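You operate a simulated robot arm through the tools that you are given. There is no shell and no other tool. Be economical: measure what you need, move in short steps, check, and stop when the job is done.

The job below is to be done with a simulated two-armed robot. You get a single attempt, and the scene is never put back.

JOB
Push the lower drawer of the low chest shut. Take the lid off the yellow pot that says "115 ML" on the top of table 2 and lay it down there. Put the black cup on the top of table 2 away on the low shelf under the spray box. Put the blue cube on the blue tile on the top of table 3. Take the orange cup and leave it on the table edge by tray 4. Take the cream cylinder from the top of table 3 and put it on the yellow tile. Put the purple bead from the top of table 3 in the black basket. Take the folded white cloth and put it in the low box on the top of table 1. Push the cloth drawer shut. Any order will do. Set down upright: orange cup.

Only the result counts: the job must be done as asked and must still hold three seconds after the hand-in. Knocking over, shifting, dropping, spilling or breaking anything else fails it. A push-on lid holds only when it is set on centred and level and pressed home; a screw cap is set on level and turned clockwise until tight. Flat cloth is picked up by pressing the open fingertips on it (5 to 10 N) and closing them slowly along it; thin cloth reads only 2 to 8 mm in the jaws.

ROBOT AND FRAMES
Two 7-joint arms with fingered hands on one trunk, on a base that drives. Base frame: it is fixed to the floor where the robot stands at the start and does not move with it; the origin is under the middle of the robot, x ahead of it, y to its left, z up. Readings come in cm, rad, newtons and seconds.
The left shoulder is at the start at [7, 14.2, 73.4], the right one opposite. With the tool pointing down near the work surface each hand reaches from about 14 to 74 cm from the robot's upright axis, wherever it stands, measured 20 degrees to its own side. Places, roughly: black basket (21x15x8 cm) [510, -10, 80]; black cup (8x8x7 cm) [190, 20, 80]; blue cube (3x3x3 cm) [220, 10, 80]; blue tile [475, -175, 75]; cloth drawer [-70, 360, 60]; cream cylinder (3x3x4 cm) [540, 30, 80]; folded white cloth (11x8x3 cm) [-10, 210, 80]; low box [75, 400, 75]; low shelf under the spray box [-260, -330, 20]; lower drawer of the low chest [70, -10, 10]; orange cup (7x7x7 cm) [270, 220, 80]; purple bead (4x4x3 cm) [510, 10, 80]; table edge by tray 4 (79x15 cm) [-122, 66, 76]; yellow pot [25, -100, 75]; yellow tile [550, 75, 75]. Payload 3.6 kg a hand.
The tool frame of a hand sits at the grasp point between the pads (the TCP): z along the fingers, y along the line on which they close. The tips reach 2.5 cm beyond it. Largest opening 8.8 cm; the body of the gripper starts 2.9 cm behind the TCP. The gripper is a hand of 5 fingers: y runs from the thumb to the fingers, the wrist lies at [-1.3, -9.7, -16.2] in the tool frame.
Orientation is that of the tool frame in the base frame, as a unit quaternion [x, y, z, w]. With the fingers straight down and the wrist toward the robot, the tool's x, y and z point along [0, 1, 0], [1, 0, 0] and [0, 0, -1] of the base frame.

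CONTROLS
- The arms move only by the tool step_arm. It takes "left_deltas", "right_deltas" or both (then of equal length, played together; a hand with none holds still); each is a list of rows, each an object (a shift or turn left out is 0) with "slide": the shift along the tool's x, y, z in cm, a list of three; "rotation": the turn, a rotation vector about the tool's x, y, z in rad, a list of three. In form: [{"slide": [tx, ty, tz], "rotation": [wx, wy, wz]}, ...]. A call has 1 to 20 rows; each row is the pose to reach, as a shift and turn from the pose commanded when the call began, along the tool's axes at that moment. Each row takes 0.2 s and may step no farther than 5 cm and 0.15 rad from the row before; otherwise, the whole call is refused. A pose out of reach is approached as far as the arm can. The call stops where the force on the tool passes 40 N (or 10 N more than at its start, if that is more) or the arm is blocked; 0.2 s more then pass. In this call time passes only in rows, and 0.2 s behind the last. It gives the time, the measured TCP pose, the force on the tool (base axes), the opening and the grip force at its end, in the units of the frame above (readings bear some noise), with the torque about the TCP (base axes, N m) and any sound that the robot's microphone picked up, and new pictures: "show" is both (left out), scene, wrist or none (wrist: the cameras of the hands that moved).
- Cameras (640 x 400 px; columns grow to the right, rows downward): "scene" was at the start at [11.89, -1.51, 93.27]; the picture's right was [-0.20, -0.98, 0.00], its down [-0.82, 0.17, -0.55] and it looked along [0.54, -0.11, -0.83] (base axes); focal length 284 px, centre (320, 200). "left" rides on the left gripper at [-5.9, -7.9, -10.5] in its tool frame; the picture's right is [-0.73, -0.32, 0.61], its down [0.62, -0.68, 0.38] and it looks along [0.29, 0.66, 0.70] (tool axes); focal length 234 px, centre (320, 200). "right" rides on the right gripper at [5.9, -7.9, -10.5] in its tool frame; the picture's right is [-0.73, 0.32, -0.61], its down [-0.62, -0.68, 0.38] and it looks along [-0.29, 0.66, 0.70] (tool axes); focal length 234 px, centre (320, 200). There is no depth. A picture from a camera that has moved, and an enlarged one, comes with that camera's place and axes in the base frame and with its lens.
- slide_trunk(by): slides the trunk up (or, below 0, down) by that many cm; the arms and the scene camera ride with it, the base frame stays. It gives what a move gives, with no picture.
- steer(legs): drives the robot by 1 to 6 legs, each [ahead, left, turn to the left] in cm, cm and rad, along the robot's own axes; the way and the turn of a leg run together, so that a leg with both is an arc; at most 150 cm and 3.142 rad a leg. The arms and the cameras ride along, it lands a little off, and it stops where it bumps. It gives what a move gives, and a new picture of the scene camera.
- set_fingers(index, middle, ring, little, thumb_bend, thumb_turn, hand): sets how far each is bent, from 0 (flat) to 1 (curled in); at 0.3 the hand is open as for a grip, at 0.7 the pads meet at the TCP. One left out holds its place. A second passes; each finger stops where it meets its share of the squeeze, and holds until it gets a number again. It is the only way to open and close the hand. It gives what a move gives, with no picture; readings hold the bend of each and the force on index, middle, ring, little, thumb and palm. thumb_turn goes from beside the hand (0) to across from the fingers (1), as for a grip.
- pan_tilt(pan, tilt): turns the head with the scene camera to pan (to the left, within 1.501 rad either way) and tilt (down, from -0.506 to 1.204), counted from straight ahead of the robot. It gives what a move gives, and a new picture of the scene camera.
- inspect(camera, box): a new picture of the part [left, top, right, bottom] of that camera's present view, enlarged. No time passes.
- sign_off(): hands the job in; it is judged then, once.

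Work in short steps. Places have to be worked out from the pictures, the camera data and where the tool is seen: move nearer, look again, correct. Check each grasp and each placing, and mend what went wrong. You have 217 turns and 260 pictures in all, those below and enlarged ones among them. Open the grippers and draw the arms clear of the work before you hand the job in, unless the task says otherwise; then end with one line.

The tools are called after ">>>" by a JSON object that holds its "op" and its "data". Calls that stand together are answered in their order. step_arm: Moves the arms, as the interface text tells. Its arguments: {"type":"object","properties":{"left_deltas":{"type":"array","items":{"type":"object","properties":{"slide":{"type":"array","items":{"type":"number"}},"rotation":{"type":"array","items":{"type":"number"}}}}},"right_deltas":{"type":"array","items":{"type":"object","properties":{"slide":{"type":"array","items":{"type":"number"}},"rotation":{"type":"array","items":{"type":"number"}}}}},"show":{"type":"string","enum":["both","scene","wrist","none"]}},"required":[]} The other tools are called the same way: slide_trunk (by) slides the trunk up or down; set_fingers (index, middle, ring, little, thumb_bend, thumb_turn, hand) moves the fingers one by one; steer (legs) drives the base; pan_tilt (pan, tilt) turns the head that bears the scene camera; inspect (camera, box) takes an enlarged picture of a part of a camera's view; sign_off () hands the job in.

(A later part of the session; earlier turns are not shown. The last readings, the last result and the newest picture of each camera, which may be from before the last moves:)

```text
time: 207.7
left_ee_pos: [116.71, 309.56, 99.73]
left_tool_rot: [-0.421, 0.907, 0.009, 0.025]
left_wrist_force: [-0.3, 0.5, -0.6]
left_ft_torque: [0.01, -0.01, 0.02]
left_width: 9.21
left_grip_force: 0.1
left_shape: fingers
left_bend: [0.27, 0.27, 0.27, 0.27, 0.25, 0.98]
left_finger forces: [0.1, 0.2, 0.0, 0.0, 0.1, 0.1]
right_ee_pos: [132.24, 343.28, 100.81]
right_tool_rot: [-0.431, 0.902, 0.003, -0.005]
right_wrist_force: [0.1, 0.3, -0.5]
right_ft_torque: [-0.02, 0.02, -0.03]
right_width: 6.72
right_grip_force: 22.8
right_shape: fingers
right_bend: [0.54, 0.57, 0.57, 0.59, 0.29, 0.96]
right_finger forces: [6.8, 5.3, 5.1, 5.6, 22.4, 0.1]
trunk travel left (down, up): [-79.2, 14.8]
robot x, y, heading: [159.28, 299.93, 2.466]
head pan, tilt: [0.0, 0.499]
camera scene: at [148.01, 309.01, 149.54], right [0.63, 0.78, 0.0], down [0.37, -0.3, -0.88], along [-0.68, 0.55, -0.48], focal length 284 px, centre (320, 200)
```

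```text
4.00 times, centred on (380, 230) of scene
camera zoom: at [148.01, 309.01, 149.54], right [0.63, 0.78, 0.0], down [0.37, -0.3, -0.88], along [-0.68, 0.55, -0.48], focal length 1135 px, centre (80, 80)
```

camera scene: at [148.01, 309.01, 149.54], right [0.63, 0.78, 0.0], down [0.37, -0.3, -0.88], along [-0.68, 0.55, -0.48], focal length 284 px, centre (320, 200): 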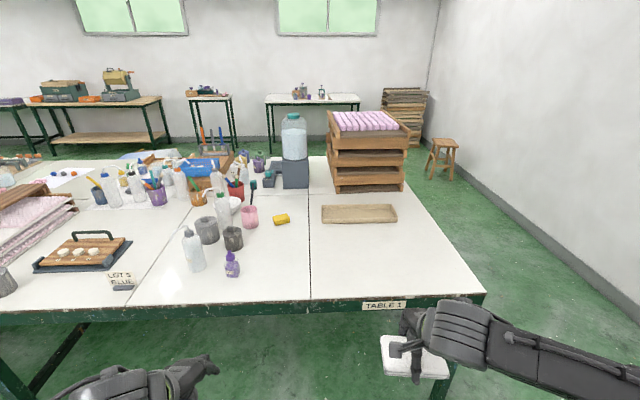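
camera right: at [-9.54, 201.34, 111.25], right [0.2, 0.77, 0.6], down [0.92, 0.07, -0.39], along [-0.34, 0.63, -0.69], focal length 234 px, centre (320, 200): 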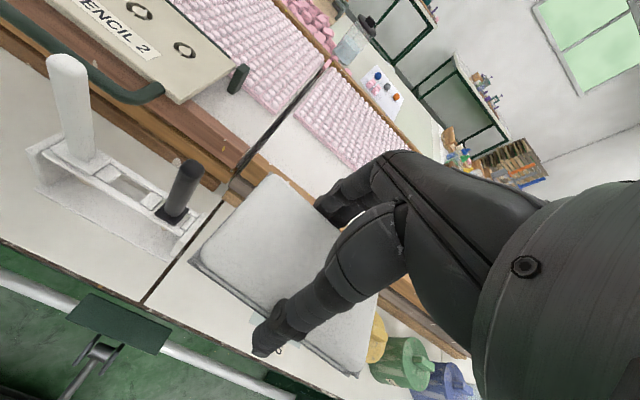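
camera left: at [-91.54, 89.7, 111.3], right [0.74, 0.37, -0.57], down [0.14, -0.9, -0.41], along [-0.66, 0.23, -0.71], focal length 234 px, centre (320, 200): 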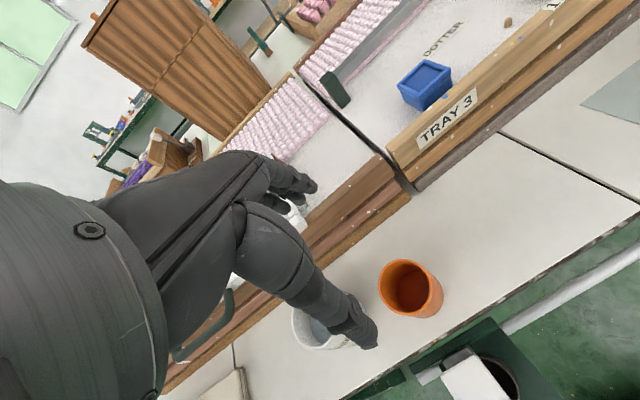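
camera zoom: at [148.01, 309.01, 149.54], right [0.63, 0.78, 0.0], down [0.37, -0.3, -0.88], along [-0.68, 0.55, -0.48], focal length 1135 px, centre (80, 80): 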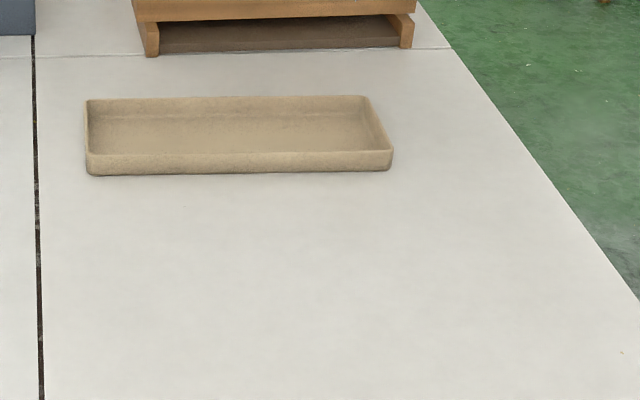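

The box is about 36×13 cm at (68,397), too deep from the front but about 28 cm from the table's right end. I drive round to that end and face along the table.

>>> {"op": "steer", "data": {"legs": [[0, -115, 0], [0, 0, 1.571], [0, -127, 0]]}}

>>> {"op": "pan_tilt", "data": {"pan": 0.0, "tilt": 0.75}}

```text
time: 219.2
left_ee_pos: [198.78, 358.7, 99.79]
left_tool_rot: [0.894, -0.448, -0.022, -0.014]
left_wrist_force: [-0.4, 0.1, 0.5]
left_ft_torque: [-0.04, 0.01, 0.0]
left_width: 9.22
left_grip_force: 0.1
left_shape: fingers
left_bend: [0.27, 0.27, 0.27, 0.27, 0.25, 0.98]
left_finger forces: [0.0, 0.1, 0.1, 0.1, 0.0, 0.1]
right_ee_pos: [169.34, 381.53, 100.79]
right_tool_rot: [0.9, -0.437, 0.001, 0.006]
right_wrist_force: [-0.1, -0.2, -0.9]
right_ft_torque: [0.02, 0.0, 0.0]
right_width: 6.68
right_grip_force: 21.7
right_shape: fingers
right_bend: [0.54, 0.57, 0.57, 0.59, 0.29, 0.96]
right_finger forces: [6.7, 5.2, 4.8, 5.4, 21.5, 0.1]
trunk travel left (down, up): [-79.2, 14.8]
robot x, y, heading: [217.24, 397.8, -2.48]
head pan, tilt: [0.0, 0.499]
stopped in leg 3: the robot was blocked; the commanded pose is now the measured one
camera scene: at [206.15, 388.97, 149.54], right [-0.62, 0.79, 0.0], down [0.38, 0.3, -0.88], along [-0.69, -0.54, -0.48], focal length 284 px, centre (320, 200)
```

scene: 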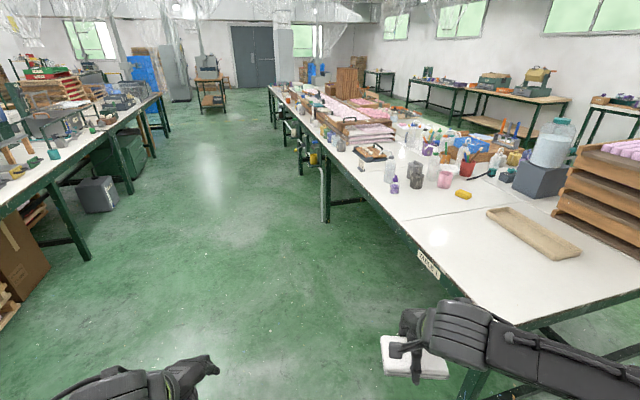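

```text
time: 220.0
left_ee_pos: [198.61, 358.72, 99.8]
left_tool_rot: [0.894, -0.447, -0.022, -0.014]
left_wrist_force: [-0.1, -0.3, -0.5]
left_ft_torque: [0.01, 0.0, -0.03]
left_width: 9.21
left_grip_force: 0.2
left_shape: fingers
left_bend: [0.27, 0.27, 0.27, 0.27, 0.25, 0.98]
left_finger forces: [0.0, 0.0, 0.0, 0.1, 0.0, 0.0]
right_ee_pos: [169.32, 381.53, 100.8]
right_tool_rot: [0.9, -0.437, 0.001, 0.006]
right_wrist_force: [0.1, 0.0, -1.3]
right_ft_torque: [0.03, 0.01, 0.01]
right_width: 6.71
right_grip_force: 21.8
right_shape: fingers
right_bend: [0.54, 0.57, 0.57, 0.59, 0.29, 0.96]
right_finger forces: [6.7, 5.2, 4.8, 5.3, 21.4, 0.1]
trunk travel left (down, up): [-79.2, 14.8]
robot x, y, heading: [217.1, 397.84, -2.48]
head pan, tilt: [0.0, 0.75]
camera scene: at [206.73, 389.55, 147.35], right [-0.62, 0.79, 0.0], down [0.54, 0.42, -0.73], along [-0.58, -0.45, -0.68], focal length 284 px, centre (320, 200)
```

scene: 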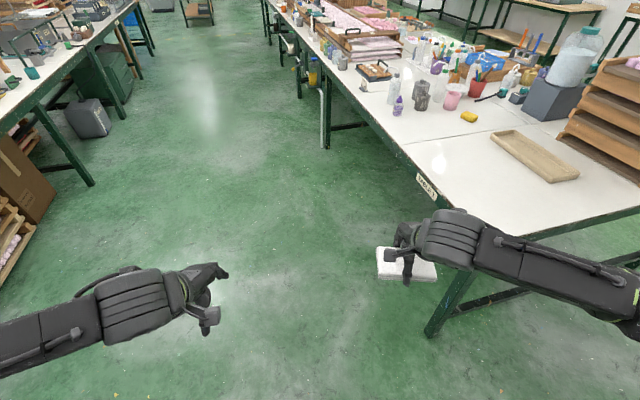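

Leg 3 bumped, because the sink stands just behind me. There is an 84 cm gap between the table corner and the sink, so I pull away, square up, and thread through the middle.

>>> {"op": "steer", "data": {"legs": [[20, 0, 0], [0, 0, 0.234], [3, -50, 0]]}}

```text
time: 225.0
left_ee_pos: [151.6, 371.55, 99.86]
left_tool_rot: [0.944, -0.329, -0.026, -0.011]
left_wrist_force: [0.0, -0.5, -0.4]
left_ft_torque: [-0.01, 0.0, 0.03]
left_width: 9.19
left_grip_force: 0.1
left_shape: fingers
left_bend: [0.27, 0.27, 0.27, 0.27, 0.25, 0.98]
left_finger forces: [0.1, 0.1, 0.0, 0.0, 0.1, 0.1]
right_ee_pos: [117.44, 386.22, 100.85]
right_tool_rot: [0.948, -0.318, 0.002, 0.005]
right_wrist_force: [0.2, -0.4, -0.7]
right_ft_torque: [0.03, 0.0, 0.01]
right_width: 6.73
right_grip_force: 21.4
right_shape: fingers
right_bend: [0.54, 0.57, 0.57, 0.59, 0.29, 0.96]
right_finger forces: [6.5, 5.3, 4.7, 5.3, 21.3, 0.0]
trunk travel left (down, up): [-79.2, 14.8]
robot x, y, heading: [159.63, 414.07, -2.22]
head pan, tilt: [0.0, 0.75]
camera scene: at [151.66, 403.41, 147.35], right [-0.8, 0.61, 0.0], down [0.41, 0.54, -0.73], along [-0.44, -0.58, -0.68], focal length 284 px, centre (320, 200)
```

scene: 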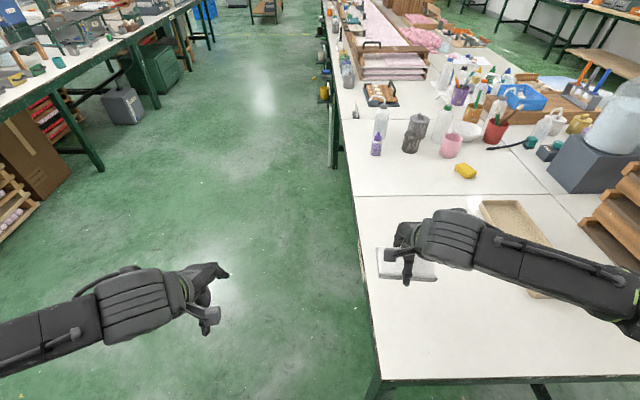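

Threaded fine. I continue to a spot where the box's right half lies about 56 cm ahead, slightly to the right.

>>> {"op": "steer", "data": {"legs": [[3, -50, 0]]}}

>>> {"op": "pan_tilt", "data": {"pan": -0.15, "tilt": 0.9}}

```text
time: 228.0
left_ee_pos: [110.34, 399.31, 99.85]
left_tool_rot: [0.945, -0.326, -0.026, -0.012]
left_wrist_force: [0.0, -1.2, 0.2]
left_ft_torque: [-0.01, 0.02, 0.01]
left_width: 9.19
left_grip_force: 0.1
left_shape: fingers
left_bend: [0.27, 0.27, 0.27, 0.27, 0.25, 0.98]
left_finger forces: [0.0, 0.0, 0.0, 0.1, 0.0, 0.0]
right_ee_pos: [76.12, 413.51, 100.91]
right_tool_rot: [0.949, -0.314, 0.002, 0.006]
right_wrist_force: [-0.7, 0.3, 0.3]
right_ft_torque: [-0.03, -0.02, 0.03]
right_width: 6.71
right_grip_force: 21.7
right_shape: fingers
right_bend: [0.54, 0.57, 0.57, 0.59, 0.29, 0.96]
right_finger forces: [6.5, 5.2, 4.9, 5.3, 21.3, 0.1]
trunk travel left (down, up): [-79.2, 14.8]
robot x, y, heading: [118.29, 441.91, -2.211]
head pan, tilt: [0.0, 0.75]
camera scene: at [110.16, 431.03, 147.35], right [-0.8, 0.6, 0.0], down [0.41, 0.55, -0.73], along [-0.44, -0.58, -0.68], focal length 284 px, centre (320, 200)
```

scene: 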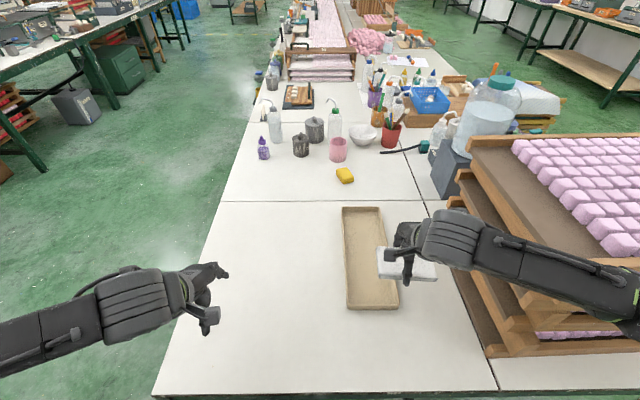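

```text
time: 228.7
left_ee_pos: [110.29, 399.3, 99.93]
left_tool_rot: [0.945, -0.326, -0.023, -0.011]
left_wrist_force: [0.1, -0.2, -0.5]
left_ft_torque: [0.01, -0.01, -0.05]
left_width: 9.22
left_grip_force: 0.0
left_shape: fingers
left_bend: [0.27, 0.27, 0.27, 0.27, 0.25, 0.98]
left_finger forces: [0.0, 0.0, 0.1, 0.1, 0.1, 0.0]
right_ee_pos: [76.1, 413.57, 100.84]
right_tool_rot: [0.949, -0.315, 0.003, 0.005]
right_wrist_force: [-0.2, -0.3, -0.2]
right_ft_torque: [-0.04, 0.02, 0.04]
right_width: 6.73
right_grip_force: 21.7
right_shape: fingers
right_bend: [0.54, 0.57, 0.57, 0.59, 0.29, 0.96]
right_finger forces: [6.6, 5.2, 4.8, 5.3, 21.3, 0.0]
trunk travel left (down, up): [-79.2, 14.8]
robot x, y, heading: [118.32, 441.67, -2.21]
head pan, tilt: [-0.15, 0.901]
camera scene: at [109.67, 432.43, 146.16], right [-0.7, 0.71, 0.0], down [0.56, 0.55, -0.62], along [-0.44, -0.44, -0.78], focal length 284 px, centre (320, 200)
```

scene: 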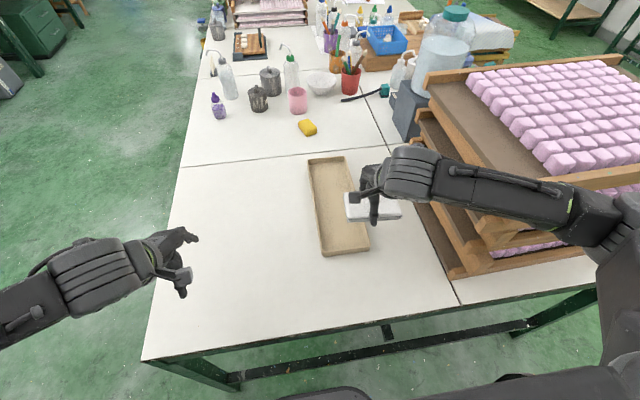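

The box is confirmed at (68,397.5). I shift 6 cm left to keep the right arm clear of the pallet stack, then turn the cloth to lie along the box, over its near half.

>>> {"op": "steer", "data": {"legs": [[0, 6, 0]]}}

>>> {"op": "step_arm", "data": {"right_deltas": [{"slide": [-0.3, 0.6, 0], "rotation": [0, 0, -0.143]}, {"slide": [-0.5, 1.3, 0], "rotation": [0, 0, -0.286]}, {"slide": [-0.8, 2, 0], "rotation": [0, 0, -0.428]}, {"slide": [-1, 2.6, 0], "rotation": [0, 0, -0.571]}, {"slide": [-1.3, 3.3, 0], "rotation": [0, 0, -0.714]}, {"slide": [-1.5, 4, 0], "rotation": [0, 0, -0.857]}, {"slide": [-1.8, 4.6, 0], "rotation": [0, 0, -1.0]}, {"slide": [-2, 5.2, 0], "rotation": [0, 0, -1.142]}, {"slide": [-2.3, 5.9, 0], "rotation": [0, 0, -1.285]}, {"slide": [-2.5, 6.5, 0], "rotation": [0, 0, -1.428]}, {"slide": [-2.8, 7.1, 0], "rotation": [0, 0, -1.571]}]}}

```text
time: 229.6
left_ee_pos: [114.95, 395.89, 99.91]
left_tool_rot: [0.945, -0.326, -0.023, -0.011]
left_wrist_force: [-0.4, 0.1, 0.2]
left_ft_torque: [0.0, -0.02, -0.01]
left_width: 9.2
left_grip_force: 0.1
left_shape: fingers
left_bend: [0.27, 0.27, 0.27, 0.27, 0.25, 0.98]
left_finger forces: [0.1, 0.0, 0.0, 0.1, 0.0, 0.1]
right_ee_pos: [80.65, 410.16, 100.76]
right_tool_rot: [0.949, -0.315, 0.003, 0.006]
right_wrist_force: [1.0, 0.1, -0.1]
right_ft_torque: [-0.02, 0.0, 0.0]
right_width: 6.66
right_grip_force: 21.9
right_shape: fingers
right_bend: [0.54, 0.57, 0.57, 0.59, 0.29, 0.96]
right_finger forces: [6.6, 5.2, 4.7, 5.3, 21.3, 0.1]
trunk travel left (down, up): [-79.2, 14.8]
robot x, y, heading: [123.15, 438.05, -2.216]
head pan, tilt: [-0.15, 0.901]
camera scene: at [114.2, 429.04, 146.16], right [-0.7, 0.71, 0.0], down [0.56, 0.55, -0.62], along [-0.44, -0.44, -0.78], focal length 284 px, centre (320, 200)
```

scene: 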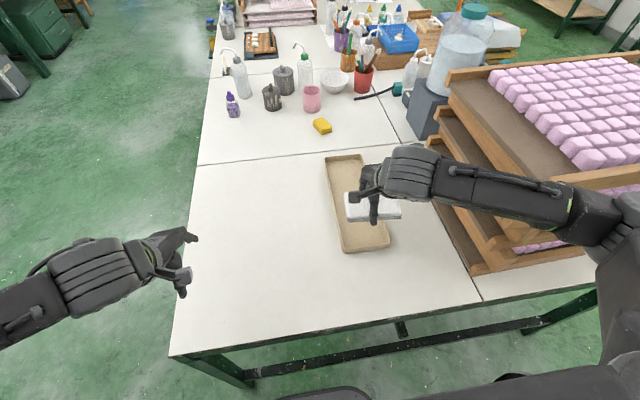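

```text
time: 232.0
left_ee_pos: [115.86, 395.54, 99.85]
left_tool_rot: [0.945, -0.325, -0.027, -0.011]
left_wrist_force: [-0.4, 0.8, 0.7]
left_ft_torque: [0.01, -0.02, 0.0]
left_width: 9.21
left_grip_force: 0.0
left_shape: fingers
left_bend: [0.27, 0.27, 0.27, 0.27, 0.25, 0.98]
left_finger forces: [0.1, 0.1, 0.1, 0.0, 0.1, 0.1]
right_ee_pos: [75.07, 405.73, 101.07]
right_tool_rot: [0.893, 0.45, -0.005, 0.003]
right_wrist_force: [-0.4, -0.3, -1.0]
right_ft_torque: [0.02, -0.01, 0.02]
right_width: 6.7
right_grip_force: 21.0
right_shape: fingers
right_bend: [0.54, 0.57, 0.58, 0.6, 0.29, 0.96]
right_finger forces: [6.6, 5.1, 4.5, 4.9, 20.8, 0.0]
trunk travel left (down, up): [-79.2, 14.8]
robot x, y, heading: [122.85, 438.25, -2.214]
head pan, tilt: [-0.15, 0.901]
camera scene: at [115.51, 428.63, 146.17], right [-0.7, 0.71, 0.01], down [0.55, 0.55, -0.62], along [-0.45, -0.44, -0.78], focal length 284 px, centre (320, 200)
camera right: at [72.41, 415.27, 111.45], right [-0.17, -0.77, 0.62], down [-0.92, -0.1, -0.38], along [0.35, -0.63, -0.69], focal length 234 px, centre (320, 200)
```

scene: 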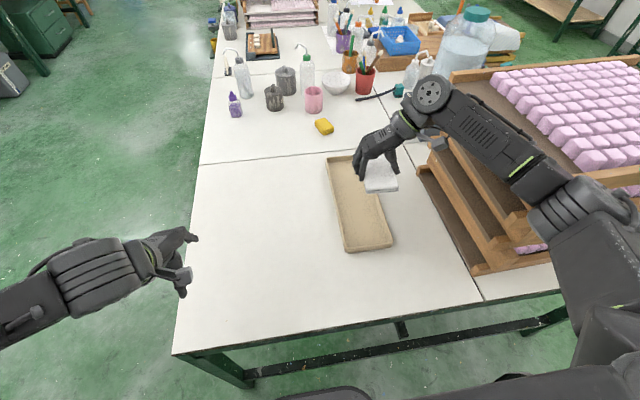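
right: 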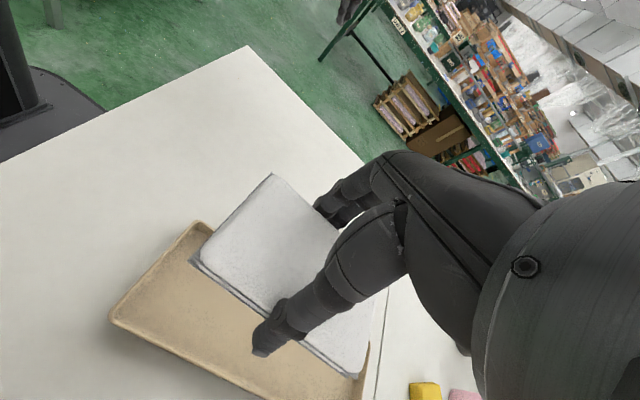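

The cloth is over the near half of the box. I nudge it to centre and lower partway to check the arm's clearance to the stack.

>>> {"op": "step_arm", "data": {"right_deltas": [{"slide": [-1.1, -0.9, 4]}, {"slide": [-1.1, -0.9, 8]}, {"slide": [-1.1, -0.9, 12]}, {"slide": [-1.1, -0.9, 15]}]}}

```text
time: 233.0
left_ee_pos: [114.99, 395.77, 99.71]
left_tool_rot: [0.945, -0.326, -0.024, -0.011]
left_wrist_force: [0.0, -0.2, 0.6]
left_ft_torque: [0.01, 0.02, -0.02]
left_width: 9.19
left_grip_force: 0.1
left_shape: fingers
left_bend: [0.27, 0.27, 0.27, 0.27, 0.25, 0.98]
left_finger forces: [0.0, 0.1, 0.1, 0.0, 0.0, 0.0]
right_ee_pos: [72.9, 405.38, 85.71]
right_tool_rot: [0.893, 0.449, -0.002, 0.006]
right_wrist_force: [-0.5, -0.2, -0.3]
right_ft_torque: [0.03, -0.01, 0.01]
right_width: 6.65
right_grip_force: 20.6
right_shape: fingers
right_bend: [0.54, 0.57, 0.58, 0.6, 0.29, 0.96]
right_finger forces: [6.4, 5.0, 4.6, 4.9, 20.4, 0.1]
trunk travel left (down, up): [-79.2, 14.8]
robot x, y, heading: [123.01, 438.42, -2.216]
head pan, tilt: [-0.15, 0.901]
camera scene: at [114.41, 428.75, 146.15], right [-0.7, 0.71, 0.0], down [0.56, 0.55, -0.62], along [-0.44, -0.44, -0.78], focal length 284 px, centre (320, 200)
camera right: at [70.08, 414.92, 96.05], right [-0.18, -0.77, 0.62], down [-0.92, -0.1, -0.38], along [0.35, -0.63, -0.69], focal length 234 px, centre (320, 200)
```

scene: 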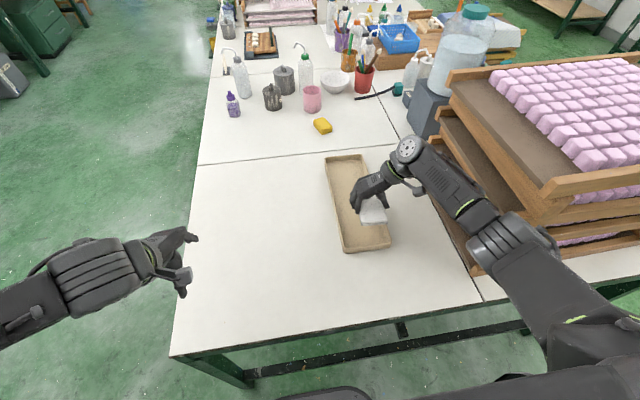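
right: 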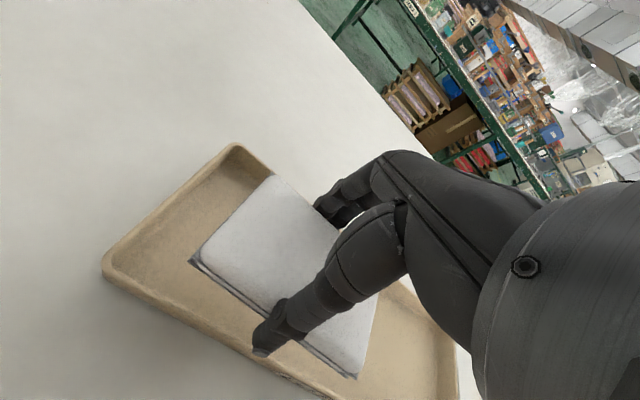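

Aligned in the box. I lower until the cloth is just above the box floor.

>>> {"op": "step_arm", "data": {"right_deltas": [{"slide": [0, 0.3, 2]}, {"slide": [0, 0.3, 3.5]}, {"slide": [0, 0.3, 4.7]}], "show": "wrist"}}

```text
time: 233.8
left_ee_pos: [115.06, 395.65, 99.88]
left_tool_rot: [0.945, -0.325, -0.026, -0.011]
left_wrist_force: [0.5, 0.5, -0.3]
left_ft_torque: [-0.01, 0.01, -0.01]
left_width: 9.17
left_grip_force: 0.1
left_shape: fingers
left_bend: [0.27, 0.27, 0.27, 0.27, 0.25, 0.98]
left_finger forces: [0.0, 0.0, 0.1, 0.0, 0.0, 0.0]
right_ee_pos: [73.39, 405.09, 81.12]
right_tool_rot: [0.894, 0.448, -0.002, 0.005]
right_wrist_force: [0.7, 0.8, -0.6]
right_ft_torque: [0.0, 0.01, 0.03]
right_width: 6.67
right_grip_force: 21.0
right_shape: fingers
right_bend: [0.54, 0.57, 0.58, 0.6, 0.29, 0.96]
right_finger forces: [6.5, 5.0, 4.7, 4.8, 20.4, 0.0]
trunk travel left (down, up): [-79.2, 14.8]
robot x, y, heading: [122.85, 438.18, -2.215]
head pan, tilt: [-0.15, 0.901]
camera right: at [70.65, 414.64, 91.43], right [-0.18, -0.77, 0.62], down [-0.92, -0.1, -0.38], along [0.35, -0.63, -0.69], focal length 234 px, centre (320, 200)
```

right: 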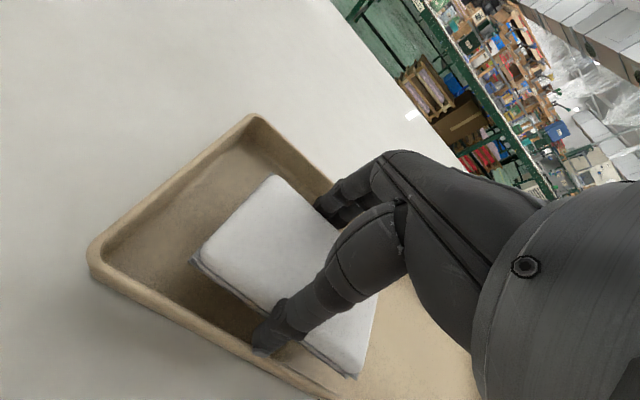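

The cloth is inside the rim. I lower one more centimetre and open just enough to release.

>>> {"op": "step_arm", "data": {"right_deltas": [{"slide": [0, 0, 0.5]}, {"slide": [0, 0, 1.0]}], "show": "none"}}

>>> {"op": "set_fingers", "data": {"hand": "right", "index": 0.4, "middle": 0.4, "ring": 0.4, "little": 0.4, "thumb_bend": 0.24}}

>>> {"op": "step_arm", "data": {"right_deltas": [{"slide": [0, 0, -1]}, {"slide": [0, 0, -3]}, {"slide": [0, 0, -6]}, {"slide": [0, 0, -10]}, {"slide": [0, 0, -14]}, {"slide": [0, 0, -18]}, {"slide": [0, 0, -22]}], "show": "wrist"}}

```text
time: 234.4
left_ee_pos: [115.5, 395.69, 99.89]
left_tool_rot: [0.945, -0.326, -0.026, -0.009]
left_wrist_force: [0.2, 0.2, -0.7]
left_ft_torque: [0.03, -0.04, -0.02]
left_width: 9.18
left_grip_force: 0.0
left_shape: fingers
left_bend: [0.27, 0.27, 0.27, 0.27, 0.25, 0.98]
left_finger forces: [0.0, 0.0, 0.0, 0.1, 0.1, 0.0]
right_ee_pos: [73.79, 405.15, 80.45]
right_tool_rot: [0.894, 0.449, -0.005, 0.006]
right_wrist_force: [8.3, -2.9, 21.3]
right_ft_torque: [0.81, 1.05, -0.12]
right_width: 6.81
right_grip_force: 30.4
right_shape: fingers
right_bend: [0.55, 0.58, 0.58, 0.6, 0.25, 0.97]
right_finger forces: [5.5, 4.2, 4.1, 4.4, 42.6, 0.0]
trunk travel left (down, up): [-79.2, 14.8]
robot x, y, heading: [123.34, 438.28, -2.217]
head pan, tilt: [-0.15, 0.901]
```

```text
time: 235.4
left_ee_pos: [115.31, 395.71, 99.83]
left_tool_rot: [0.945, -0.325, -0.026, -0.01]
left_wrist_force: [0.5, 0.2, -0.8]
left_ft_torque: [0.01, -0.01, 0.01]
left_width: 9.2
left_grip_force: 0.0
left_shape: fingers
left_bend: [0.27, 0.27, 0.27, 0.27, 0.25, 0.98]
left_finger forces: [0.0, 0.0, 0.0, 0.0, 0.0, 0.0]
right_ee_pos: [73.59, 405.31, 80.48]
right_tool_rot: [0.894, 0.448, -0.003, 0.005]
right_wrist_force: [7.2, -0.2, 16.3]
right_ft_torque: [0.69, 0.8, -0.27]
right_width: 8.68
right_grip_force: 9.5
right_shape: fingers
right_bend: [0.4, 0.4, 0.4, 0.4, 0.13, 0.99]
right_finger forces: [0.0, 0.0, 0.1, 0.0, 19.5, 0.0]
trunk travel left (down, up): [-79.2, 14.8]
robot x, y, heading: [122.73, 438.4, -2.211]
head pan, tilt: [-0.15, 0.901]
```

```text
time: 237.0
left_ee_pos: [115.59, 395.49, 99.86]
left_tool_rot: [0.945, -0.325, -0.027, -0.012]
left_wrist_force: [1.1, 0.5, 0.0]
left_ft_torque: [-0.04, 0.0, -0.01]
left_width: 9.22
left_grip_force: 0.1
left_shape: fingers
left_bend: [0.27, 0.27, 0.27, 0.27, 0.25, 0.98]
left_finger forces: [0.0, 0.0, 0.0, 0.1, 0.0, 0.0]
right_ee_pos: [73.7, 405.11, 102.56]
right_tool_rot: [0.893, 0.449, -0.004, 0.004]
right_wrist_force: [0.6, 0.0, -0.4]
right_ft_torque: [0.03, 0.03, 0.05]
right_width: 7.82
right_grip_force: 0.1
right_shape: fingers
right_bend: [0.4, 0.4, 0.4, 0.4, 0.24, 1.0]
right_finger forces: [0.1, 0.1, 0.0, 0.0, 0.1, 0.0]
trunk travel left (down, up): [-79.2, 14.8]
robot x, y, heading: [122.64, 438.22, -2.211]
head pan, tilt: [-0.15, 0.901]
camera right: at [70.94, 414.65, 112.95], right [-0.17, -0.77, 0.62], down [-0.92, -0.1, -0.38], along [0.35, -0.63, -0.69], focal length 234 px, centre (320, 200)
```

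right: 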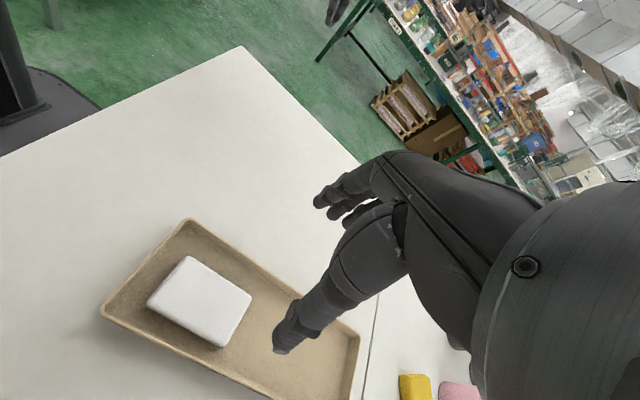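

The cloth lies inside the box. I retract the arm orientation and look toward the cloth drawer on the far side.

>>> {"op": "step_arm", "data": {"right_deltas": [{"rotation": [0, 0, 0.143]}, {"rotation": [0, 0, 0.286]}, {"rotation": [0, 0, 0.428]}, {"rotation": [0, 0, 0.571]}, {"slide": [1, 0, 0], "rotation": [0, 0, 0.714]}, {"slide": [2, 1, 0], "rotation": [0, 0, 0.857]}, {"slide": [3, 1, 0], "rotation": [0, 0, 1.0]}, {"slide": [4, 2, 0], "rotation": [0, 0, 1.142]}, {"slide": [5, 2, 0], "rotation": [0, 0, 1.285]}, {"slide": [6, 2, 0], "rotation": [0, 0, 1.428]}, {"slide": [7, 2, 0], "rotation": [0, 0, 1.571]}], "show": "none"}}

>>> {"op": "pan_tilt", "data": {"pan": -0.55, "tilt": 0.45}}

```text
time: 239.4
left_ee_pos: [115.16, 395.74, 99.8]
left_tool_rot: [0.945, -0.325, -0.024, -0.012]
left_wrist_force: [-0.8, -0.2, 0.5]
left_ft_torque: [0.03, 0.04, 0.01]
left_width: 9.19
left_grip_force: 0.1
left_shape: fingers
left_bend: [0.27, 0.27, 0.27, 0.27, 0.25, 0.98]
left_finger forces: [0.1, 0.0, 0.0, 0.0, 0.1, 0.0]
right_ee_pos: [79.15, 410.03, 102.32]
right_tool_rot: [0.949, -0.316, 0.002, 0.007]
right_wrist_force: [0.0, 1.4, -0.2]
right_ft_torque: [0.01, -0.01, 0.0]
right_width: 7.82
right_grip_force: 0.0
right_shape: fingers
right_bend: [0.4, 0.4, 0.4, 0.4, 0.24, 1.0]
right_finger forces: [0.0, 0.0, 0.1, 0.0, 0.0, 0.0]
trunk travel left (down, up): [-79.2, 14.8]
robot x, y, heading: [122.87, 438.31, -2.217]
head pan, tilt: [-0.15, 0.901]
```

```text
time: 240.3
left_ee_pos: [115.17, 395.68, 99.77]
left_tool_rot: [0.945, -0.326, -0.024, -0.011]
left_wrist_force: [0.2, 0.6, -0.1]
left_ft_torque: [0.01, 0.02, 0.02]
left_width: 9.2
left_grip_force: 0.1
left_shape: fingers
left_bend: [0.27, 0.27, 0.27, 0.27, 0.25, 0.98]
left_finger forces: [0.0, 0.0, 0.1, 0.0, 0.0, 0.0]
right_ee_pos: [79.1, 410.09, 102.21]
right_tool_rot: [0.949, -0.315, 0.002, 0.005]
right_wrist_force: [0.3, 0.2, -0.2]
right_ft_torque: [0.02, 0.0, 0.01]
right_width: 7.82
right_grip_force: 0.0
right_shape: fingers
right_bend: [0.4, 0.4, 0.4, 0.4, 0.24, 1.0]
right_finger forces: [0.0, 0.1, 0.1, 0.0, 0.1, 0.0]
trunk travel left (down, up): [-79.2, 14.8]
robot x, y, heading: [122.8, 438.26, -2.211]
head pan, tilt: [-0.55, 0.45]
camera scene: at [111.36, 430.71, 149.99], right [-0.37, 0.93, 0.0], down [0.41, 0.16, -0.9], along [-0.84, -0.33, -0.44], focal length 284 px, centre (320, 200)
```

scene: 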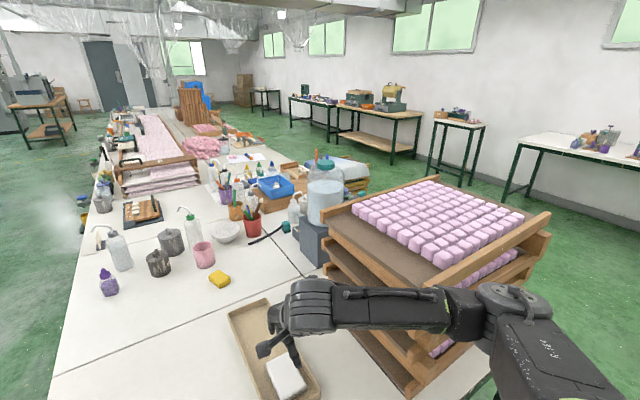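

The drawer is on table 1's back side. I back away from the stack, go round the table end, and turn to face the back edge.

>>> {"op": "steer", "data": {"legs": [[-38, 0, 0], [0, -120, 0]]}}

>>> {"op": "pan_tilt", "data": {"pan": 0.3, "tilt": 0.5}}

```text
time: 248.3
left_ee_pos: [43.33, 498.86, 99.84]
left_tool_rot: [0.94, -0.341, -0.025, -0.012]
left_wrist_force: [0.4, -0.4, -0.3]
left_ft_torque: [-0.02, 0.0, -0.02]
left_width: 9.2
left_grip_force: 0.1
left_shape: fingers
left_bend: [0.27, 0.27, 0.27, 0.27, 0.25, 0.98]
left_finger forces: [0.1, 0.1, 0.0, 0.1, 0.0, 0.1]
right_ee_pos: [7.89, 514.19, 102.12]
right_tool_rot: [0.944, -0.331, 0.002, 0.005]
right_wrist_force: [-0.2, 0.1, 0.2]
right_ft_torque: [-0.02, 0.0, -0.01]
right_width: 7.82
right_grip_force: 0.2
right_shape: fingers
right_bend: [0.4, 0.4, 0.4, 0.4, 0.24, 1.0]
right_finger forces: [0.0, 0.0, 0.0, 0.0, 0.0, 0.0]
trunk travel left (down, up): [-79.2, 14.8]
robot x, y, heading: [52.55, 540.79, -2.246]
head pan, tilt: [-0.55, 0.45]
camera scene: at [40.84, 533.86, 150.0], right [-0.34, 0.94, 0.0], down [0.41, 0.15, -0.9], along [-0.85, -0.3, -0.44], focal length 284 px, centre (320, 200)
```

scene: 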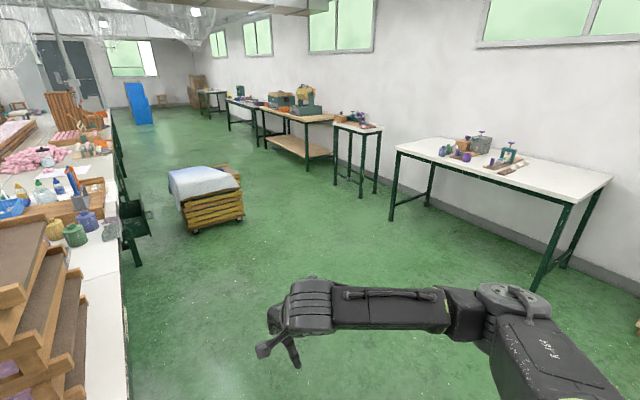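

```text
time: 249.5
left_ee_pos: [43.46, 498.77, 99.82]
left_tool_rot: [0.94, -0.34, -0.023, -0.011]
left_wrist_force: [0.1, -0.2, -0.4]
left_ft_torque: [0.01, 0.03, 0.01]
left_width: 9.2
left_grip_force: 0.1
left_shape: fingers
left_bend: [0.27, 0.27, 0.27, 0.27, 0.25, 0.98]
left_finger forces: [0.0, 0.0, 0.0, 0.1, 0.0, 0.1]
right_ee_pos: [7.98, 514.3, 102.24]
right_tool_rot: [0.944, -0.331, 0.002, 0.006]
right_wrist_force: [-0.3, -0.5, 0.0]
right_ft_torque: [0.0, -0.03, -0.01]
right_width: 7.79
right_grip_force: 0.0
right_shape: fingers
right_bend: [0.4, 0.4, 0.4, 0.4, 0.24, 1.0]
right_finger forces: [0.0, 0.0, 0.1, 0.1, 0.0, 0.0]
trunk travel left (down, up): [-79.2, 14.8]
robot x, y, heading: [52.54, 541.02, -2.245]
head pan, tilt: [0.3, 0.499]
camera scene: at [46.12, 528.53, 149.55], right [-0.93, 0.37, 0.0], down [0.18, 0.45, -0.88], along [-0.32, -0.82, -0.48], focal length 284 px, centre (320, 200)
```

scene: 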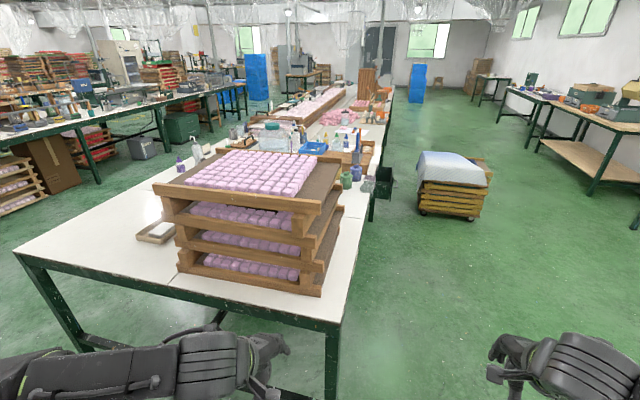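

The open dark-green drawer sticks out from table 1's back edge, with a dolly nearby. I come round into the back aisle, face the table, and approach.

>>> {"op": "steer", "data": {"legs": [[0, -60, 0], [0, 0, 1.595], [0, -120, 0], [0, -50, 0]]}}

>>> {"op": "pan_tilt", "data": {"pan": -0.3, "tilt": 0.75}}

```text
time: 265.0
left_ee_pos: [-59.45, 437.83, 99.81]
left_tool_rot: [0.908, 0.418, -0.026, 0.009]
left_wrist_force: [-0.6, 0.1, 0.3]
left_ft_torque: [-0.03, -0.03, 0.0]
left_width: 9.19
left_grip_force: 0.0
left_shape: fingers
left_bend: [0.27, 0.27, 0.27, 0.27, 0.25, 0.98]
left_finger forces: [0.0, 0.0, 0.1, 0.0, 0.1, 0.0]
right_ee_pos: [-75.34, 402.52, 102.19]
right_tool_rot: [0.903, 0.429, 0.005, 0.003]
right_wrist_force: [0.3, -0.3, 0.2]
right_ft_torque: [-0.02, -0.01, 0.01]
right_width: 7.81
right_grip_force: 0.1
right_shape: fingers
right_bend: [0.4, 0.4, 0.4, 0.4, 0.24, 1.0]
right_finger forces: [0.0, 0.0, 0.0, 0.0, 0.1, 0.1]
trunk travel left (down, up): [-79.2, 14.8]
robot x, y, heading: [-101.74, 447.56, -0.684]
head pan, tilt: [0.3, 0.499]
camera scene: at [-89.27, 440.92, 149.55], right [-0.38, -0.93, 0.0], down [-0.44, 0.18, -0.88], along [0.81, -0.33, -0.48], focal length 284 px, centre (320, 200)
```

scene: 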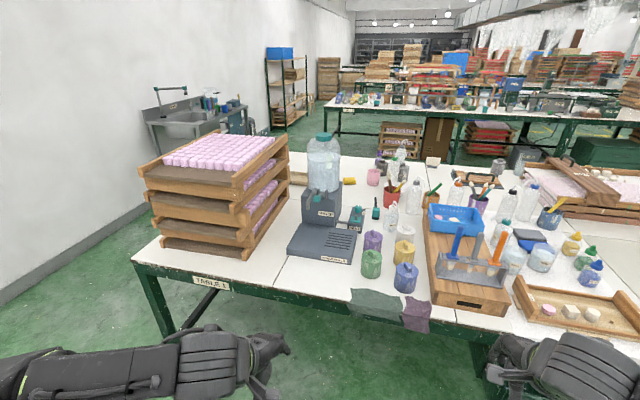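

```text
time: 266.0
left_ee_pos: [-59.55, 437.96, 99.74]
left_tool_rot: [0.908, 0.419, -0.027, 0.01]
left_wrist_force: [0.3, -0.3, -0.5]
left_ft_torque: [0.01, -0.02, -0.02]
left_width: 9.2
left_grip_force: 0.0
left_shape: fingers
left_bend: [0.27, 0.27, 0.27, 0.27, 0.25, 0.98]
left_finger forces: [0.1, 0.0, 0.1, 0.0, 0.0, 0.0]
right_ee_pos: [-75.3, 402.48, 102.07]
right_tool_rot: [0.903, 0.429, 0.005, 0.003]
right_wrist_force: [0.3, -1.0, 0.7]
right_ft_torque: [0.0, 0.02, 0.01]
right_width: 7.82
right_grip_force: 0.1
right_shape: fingers
right_bend: [0.4, 0.4, 0.4, 0.4, 0.24, 1.0]
right_finger forces: [0.0, 0.0, 0.0, 0.0, 0.0, 0.0]
trunk travel left (down, up): [-79.2, 14.8]
robot x, y, heading: [-101.56, 447.25, -0.686]
head pan, tilt: [-0.3, 0.75]
camera scene: at [-93.14, 437.41, 147.36], right [-0.83, -0.55, 0.0], down [-0.38, 0.57, -0.73], along [0.4, -0.61, -0.68], focal length 284 px, centre (320, 200)
```

scene: 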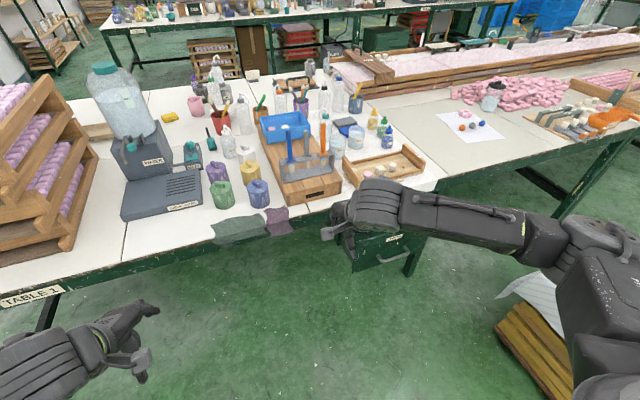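

The drawer is under the right hand. I zoom in on it.

>>> {"op": "inspect", "data": {"camera": "scene", "box": [300, 190, 480, 310]}}

>>> {"op": "inspect", "data": {"camera": "right", "box": [0, 0, 640, 400]}}

```text
3.33 times, centred on (390, 250) of scene
camera zoom: at [-93.14, 437.41, 147.36], right [-0.83, -0.55, 0.0], down [-0.38, 0.57, -0.73], along [0.4, -0.61, -0.68], focal length 946 px, centre (87, 33)
```

zoom: 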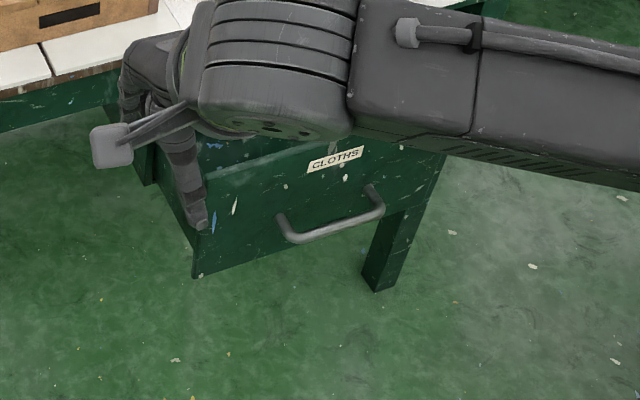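

```text
1.00 times, centred on (320, 200) of right (not enlarged: the box is as wide or as high as the picture)
camera zoom: at [-77.82, 412.09, 112.57], right [-0.22, -0.77, 0.6], down [-0.92, -0.05, -0.39], along [0.33, -0.64, -0.69], focal length 234 px, centre (320, 200)
```

zoom: 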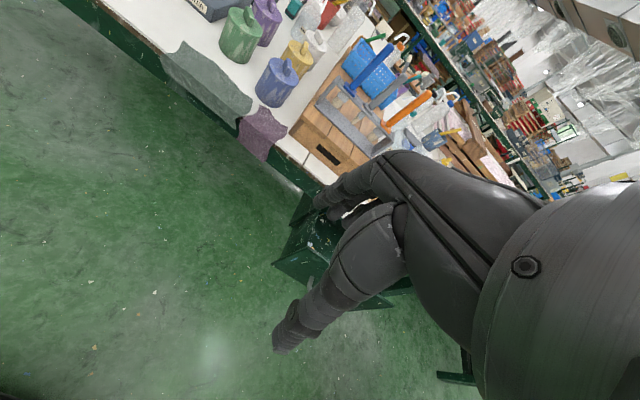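

The handle centre is at about (-81,370,60). I align the right hand with it, then lower the trunk and hand to push on the handle.

>>> {"op": "steer", "data": {"legs": [[0, 0, 0.03], [0, -30, 0]]}}

>>> {"op": "slide_trunk", "data": {"by": -26}}

>>> {"op": "pan_tilt", "data": {"pan": -0.3, "tilt": 0.75}}

```text
time: 268.5
left_ee_pos: [-77.57, 415.46, 99.85]
left_tool_rot: [0.901, 0.434, -0.026, 0.009]
left_wrist_force: [0.2, 0.0, -0.6]
left_ft_torque: [0.0, -0.02, 0.01]
left_width: 9.2
left_grip_force: 0.1
left_shape: fingers
left_bend: [0.27, 0.27, 0.27, 0.27, 0.25, 0.98]
left_finger forces: [0.0, 0.0, 0.0, 0.1, 0.1, 0.1]
right_ee_pos: [-92.17, 379.52, 102.15]
right_tool_rot: [0.895, 0.446, 0.005, 0.002]
right_wrist_force: [-0.1, 0.5, 0.2]
right_ft_torque: [-0.01, 0.01, 0.05]
right_width: 7.83
right_grip_force: 0.0
right_shape: fingers
right_bend: [0.4, 0.4, 0.4, 0.4, 0.24, 1.0]
right_finger forces: [0.0, 0.0, 0.0, 0.0, 0.1, 0.0]
trunk travel left (down, up): [-79.2, 14.8]
robot x, y, heading: [-120.13, 423.59, -0.654]
head pan, tilt: [-0.3, 0.75]
camera scene: at [-111.15, 413.8, 147.35], right [-0.81, -0.58, 0.0], down [-0.4, 0.56, -0.73], along [0.42, -0.6, -0.68], focal length 284 px, centre (320, 200)
```

scene: 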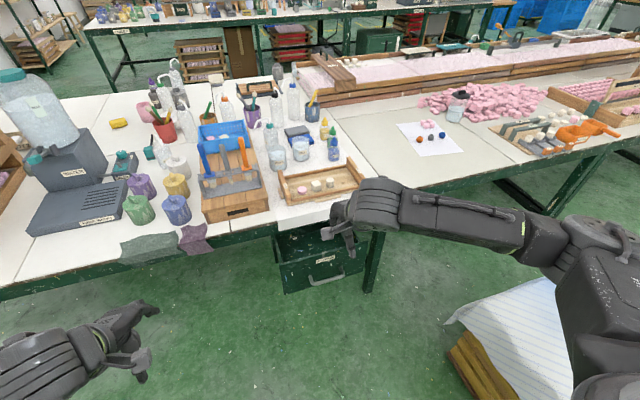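

```text
time: 271.1
left_ee_pos: [-77.61, 415.34, 73.86]
left_tool_rot: [0.901, 0.433, -0.025, 0.009]
left_wrist_force: [0.0, -0.7, -0.6]
left_ft_torque: [0.05, 0.0, 0.02]
left_width: 9.2
left_grip_force: 0.1
left_shape: fingers
left_bend: [0.27, 0.27, 0.27, 0.27, 0.25, 0.98]
left_finger forces: [0.0, 0.0, 0.1, 0.0, 0.0, 0.0]
right_ee_pos: [-92.26, 379.57, 76.17]
right_tool_rot: [0.896, 0.445, 0.005, 0.002]
right_wrist_force: [0.6, -0.3, -0.4]
right_ft_torque: [-0.01, 0.03, -0.04]
right_width: 7.8
right_grip_force: 0.0
right_shape: fingers
right_bend: [0.4, 0.4, 0.4, 0.4, 0.24, 1.0]
right_finger forces: [0.0, 0.0, 0.0, 0.0, 0.0, 0.0]
trunk travel left (down, up): [-53.2, 40.8]
robot x, y, heading: [-120.02, 423.62, -0.654]
head pan, tilt: [-0.3, 0.75]
```

```text
time: 271.7
left_ee_pos: [-77.52, 415.44, 73.87]
left_tool_rot: [0.901, 0.433, -0.024, 0.009]
left_wrist_force: [-0.2, -0.4, -0.9]
left_ft_torque: [-0.02, 0.0, 0.02]
left_width: 9.2
left_grip_force: 0.0
left_shape: fingers
left_bend: [0.27, 0.27, 0.27, 0.27, 0.25, 0.98]
left_finger forces: [0.1, 0.0, 0.0, 0.0, 0.0, 0.0]
right_ee_pos: [-92.09, 379.38, 76.16]
right_tool_rot: [0.896, 0.445, 0.006, 0.001]
right_wrist_force: [-0.3, 0.5, 0.1]
right_ft_torque: [-0.01, -0.01, 0.02]
right_width: 7.83
right_grip_force: 0.0
right_shape: fingers
right_bend: [0.4, 0.4, 0.4, 0.4, 0.24, 1.0]
right_finger forces: [0.0, 0.1, 0.0, 0.0, 0.0, 0.1]
trunk travel left (down, up): [-53.2, 40.8]
robot x, y, heading: [-119.98, 423.42, -0.651]
head pan, tilt: [-0.3, 0.75]
camera scene: at [-111.22, 413.71, 121.35], right [-0.81, -0.58, 0.0], down [-0.4, 0.56, -0.73], along [0.42, -0.6, -0.68], focal length 284 px, centre (320, 200)
```

scene: 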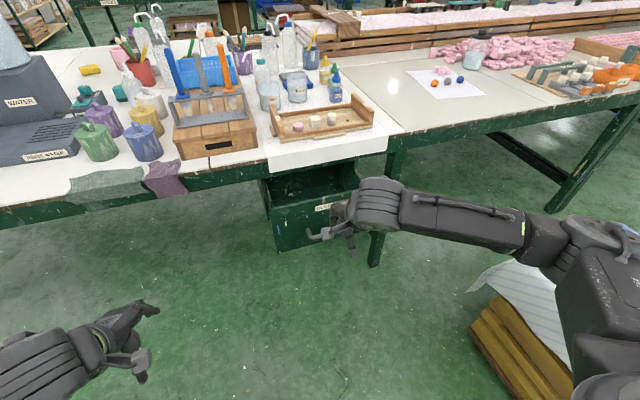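

Triangulating the label and handle puts the handle at z≈54, about 66 cm ahead and 20 to the right. I lower the hand in front of it.

>>> {"op": "step_arm", "data": {"right_deltas": [{"slide": [-1, 0, 4]}, {"slide": [-2, 0, 8]}, {"slide": [-3, 0, 12]}, {"slide": [-3, 0, 16]}, {"slide": [-3, 0, 20]}, {"slide": [-3, 0, 21.5]}]}}

```text
time: 273.1
left_ee_pos: [-77.53, 415.5, 73.89]
left_tool_rot: [0.901, 0.434, -0.025, 0.009]
left_wrist_force: [-0.4, 0.0, -0.4]
left_ft_torque: [0.02, -0.01, -0.01]
left_width: 9.19
left_grip_force: 0.1
left_shape: fingers
left_bend: [0.27, 0.27, 0.27, 0.27, 0.25, 0.98]
left_finger forces: [0.0, 0.0, 0.0, 0.0, 0.1, 0.1]
right_ee_pos: [-93.91, 377.0, 54.5]
right_tool_rot: [0.896, 0.444, 0.006, 0.003]
right_wrist_force: [-0.1, -0.3, 0.8]
right_ft_torque: [0.01, -0.01, 0.01]
right_width: 7.8
right_grip_force: 0.1
right_shape: fingers
right_bend: [0.4, 0.4, 0.4, 0.4, 0.24, 1.0]
right_finger forces: [0.1, 0.0, 0.0, 0.1, 0.0, 0.0]
trunk travel left (down, up): [-53.2, 40.8]
robot x, y, heading: [-120.18, 423.74, -0.65]
head pan, tilt: [-0.3, 0.75]
camera scene: at [-111.23, 413.72, 121.35], right [-0.81, -0.58, 0.0], down [-0.4, 0.56, -0.73], along [0.42, -0.6, -0.68], focal length 284 px, centre (320, 200)
camera right: at [-96.72, 386.45, 64.89], right [-0.19, -0.77, 0.6], down [-0.91, -0.08, -0.4], along [0.36, -0.63, -0.69], focal length 234 px, centre (320, 200)
```

scene: 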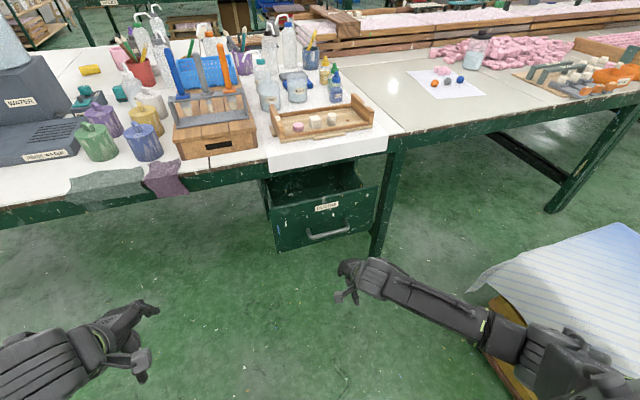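
right: 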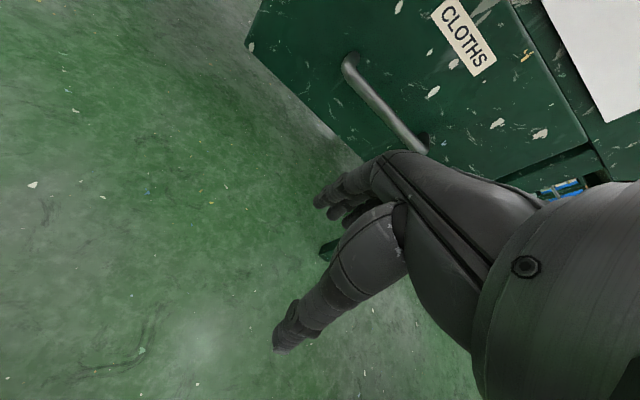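

The handle is nearer z 58. I raise 3 cm and push forward in small steps until it resists.

>>> {"op": "step_arm", "data": {"right_deltas": [{"slide": [0, 2, -3]}, {"slide": [0, 5, -3]}, {"slide": [0, 7.5, -3]}, {"slide": [0, 10, -3]}, {"slide": [0, 12, -3]}, {"slide": [0, 14, -3]}, {"slide": [0, 16, -3]}]}}

```text
time: 274.7
left_ee_pos: [-77.59, 415.37, 73.85]
left_tool_rot: [0.901, 0.433, -0.026, 0.009]
left_wrist_force: [0.6, 0.0, -0.5]
left_ft_torque: [0.0, -0.02, 0.0]
left_width: 9.22
left_grip_force: 0.0
left_shape: fingers
left_bend: [0.27, 0.27, 0.27, 0.27, 0.25, 0.98]
left_finger forces: [0.0, 0.0, 0.1, 0.1, 0.1, 0.0]
right_ee_pos: [-81.1, 367.51, 57.6]
right_tool_rot: [0.896, 0.444, 0.005, 0.002]
right_wrist_force: [1.1, 0.3, -0.3]
right_ft_torque: [-0.01, 0.01, 0.01]
right_width: 7.8
right_grip_force: 0.0
right_shape: fingers
right_bend: [0.4, 0.4, 0.4, 0.4, 0.24, 1.0]
right_finger forces: [0.0, 0.0, 0.0, 0.0, 0.0, 0.0]
trunk travel left (down, up): [-53.2, 40.8]
robot x, y, heading: [-119.79, 423.49, -0.651]
head pan, tilt: [-0.3, 0.75]
camera scene: at [-111.17, 413.71, 121.34], right [-0.81, -0.58, 0.0], down [-0.4, 0.56, -0.73], along [0.42, -0.6, -0.68], focal length 284 px, centre (320, 200)
camera right: at [-83.87, 377.0, 68.0], right [-0.19, -0.77, 0.6], down [-0.92, -0.08, -0.39], along [0.36, -0.63, -0.69], focal length 234 px, centre (320, 200)
```

scene: 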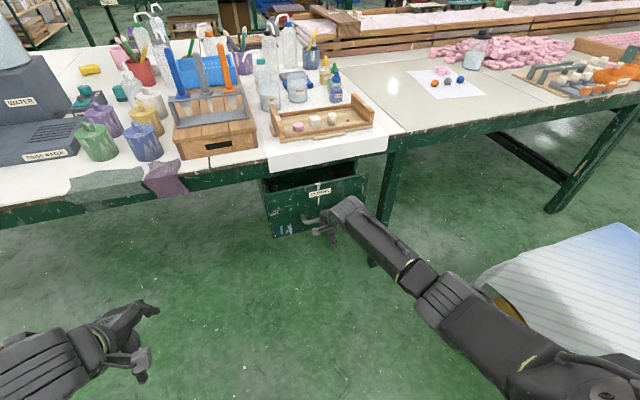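
right: 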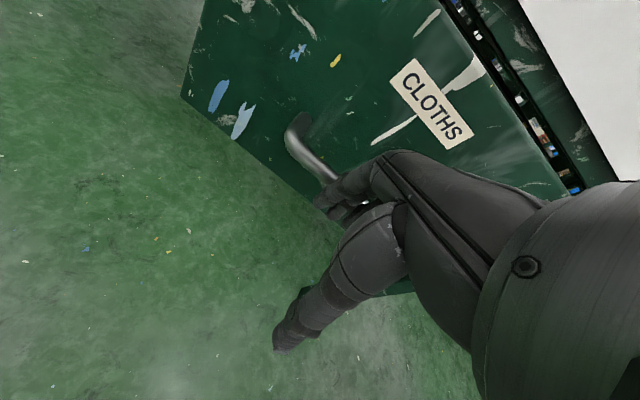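

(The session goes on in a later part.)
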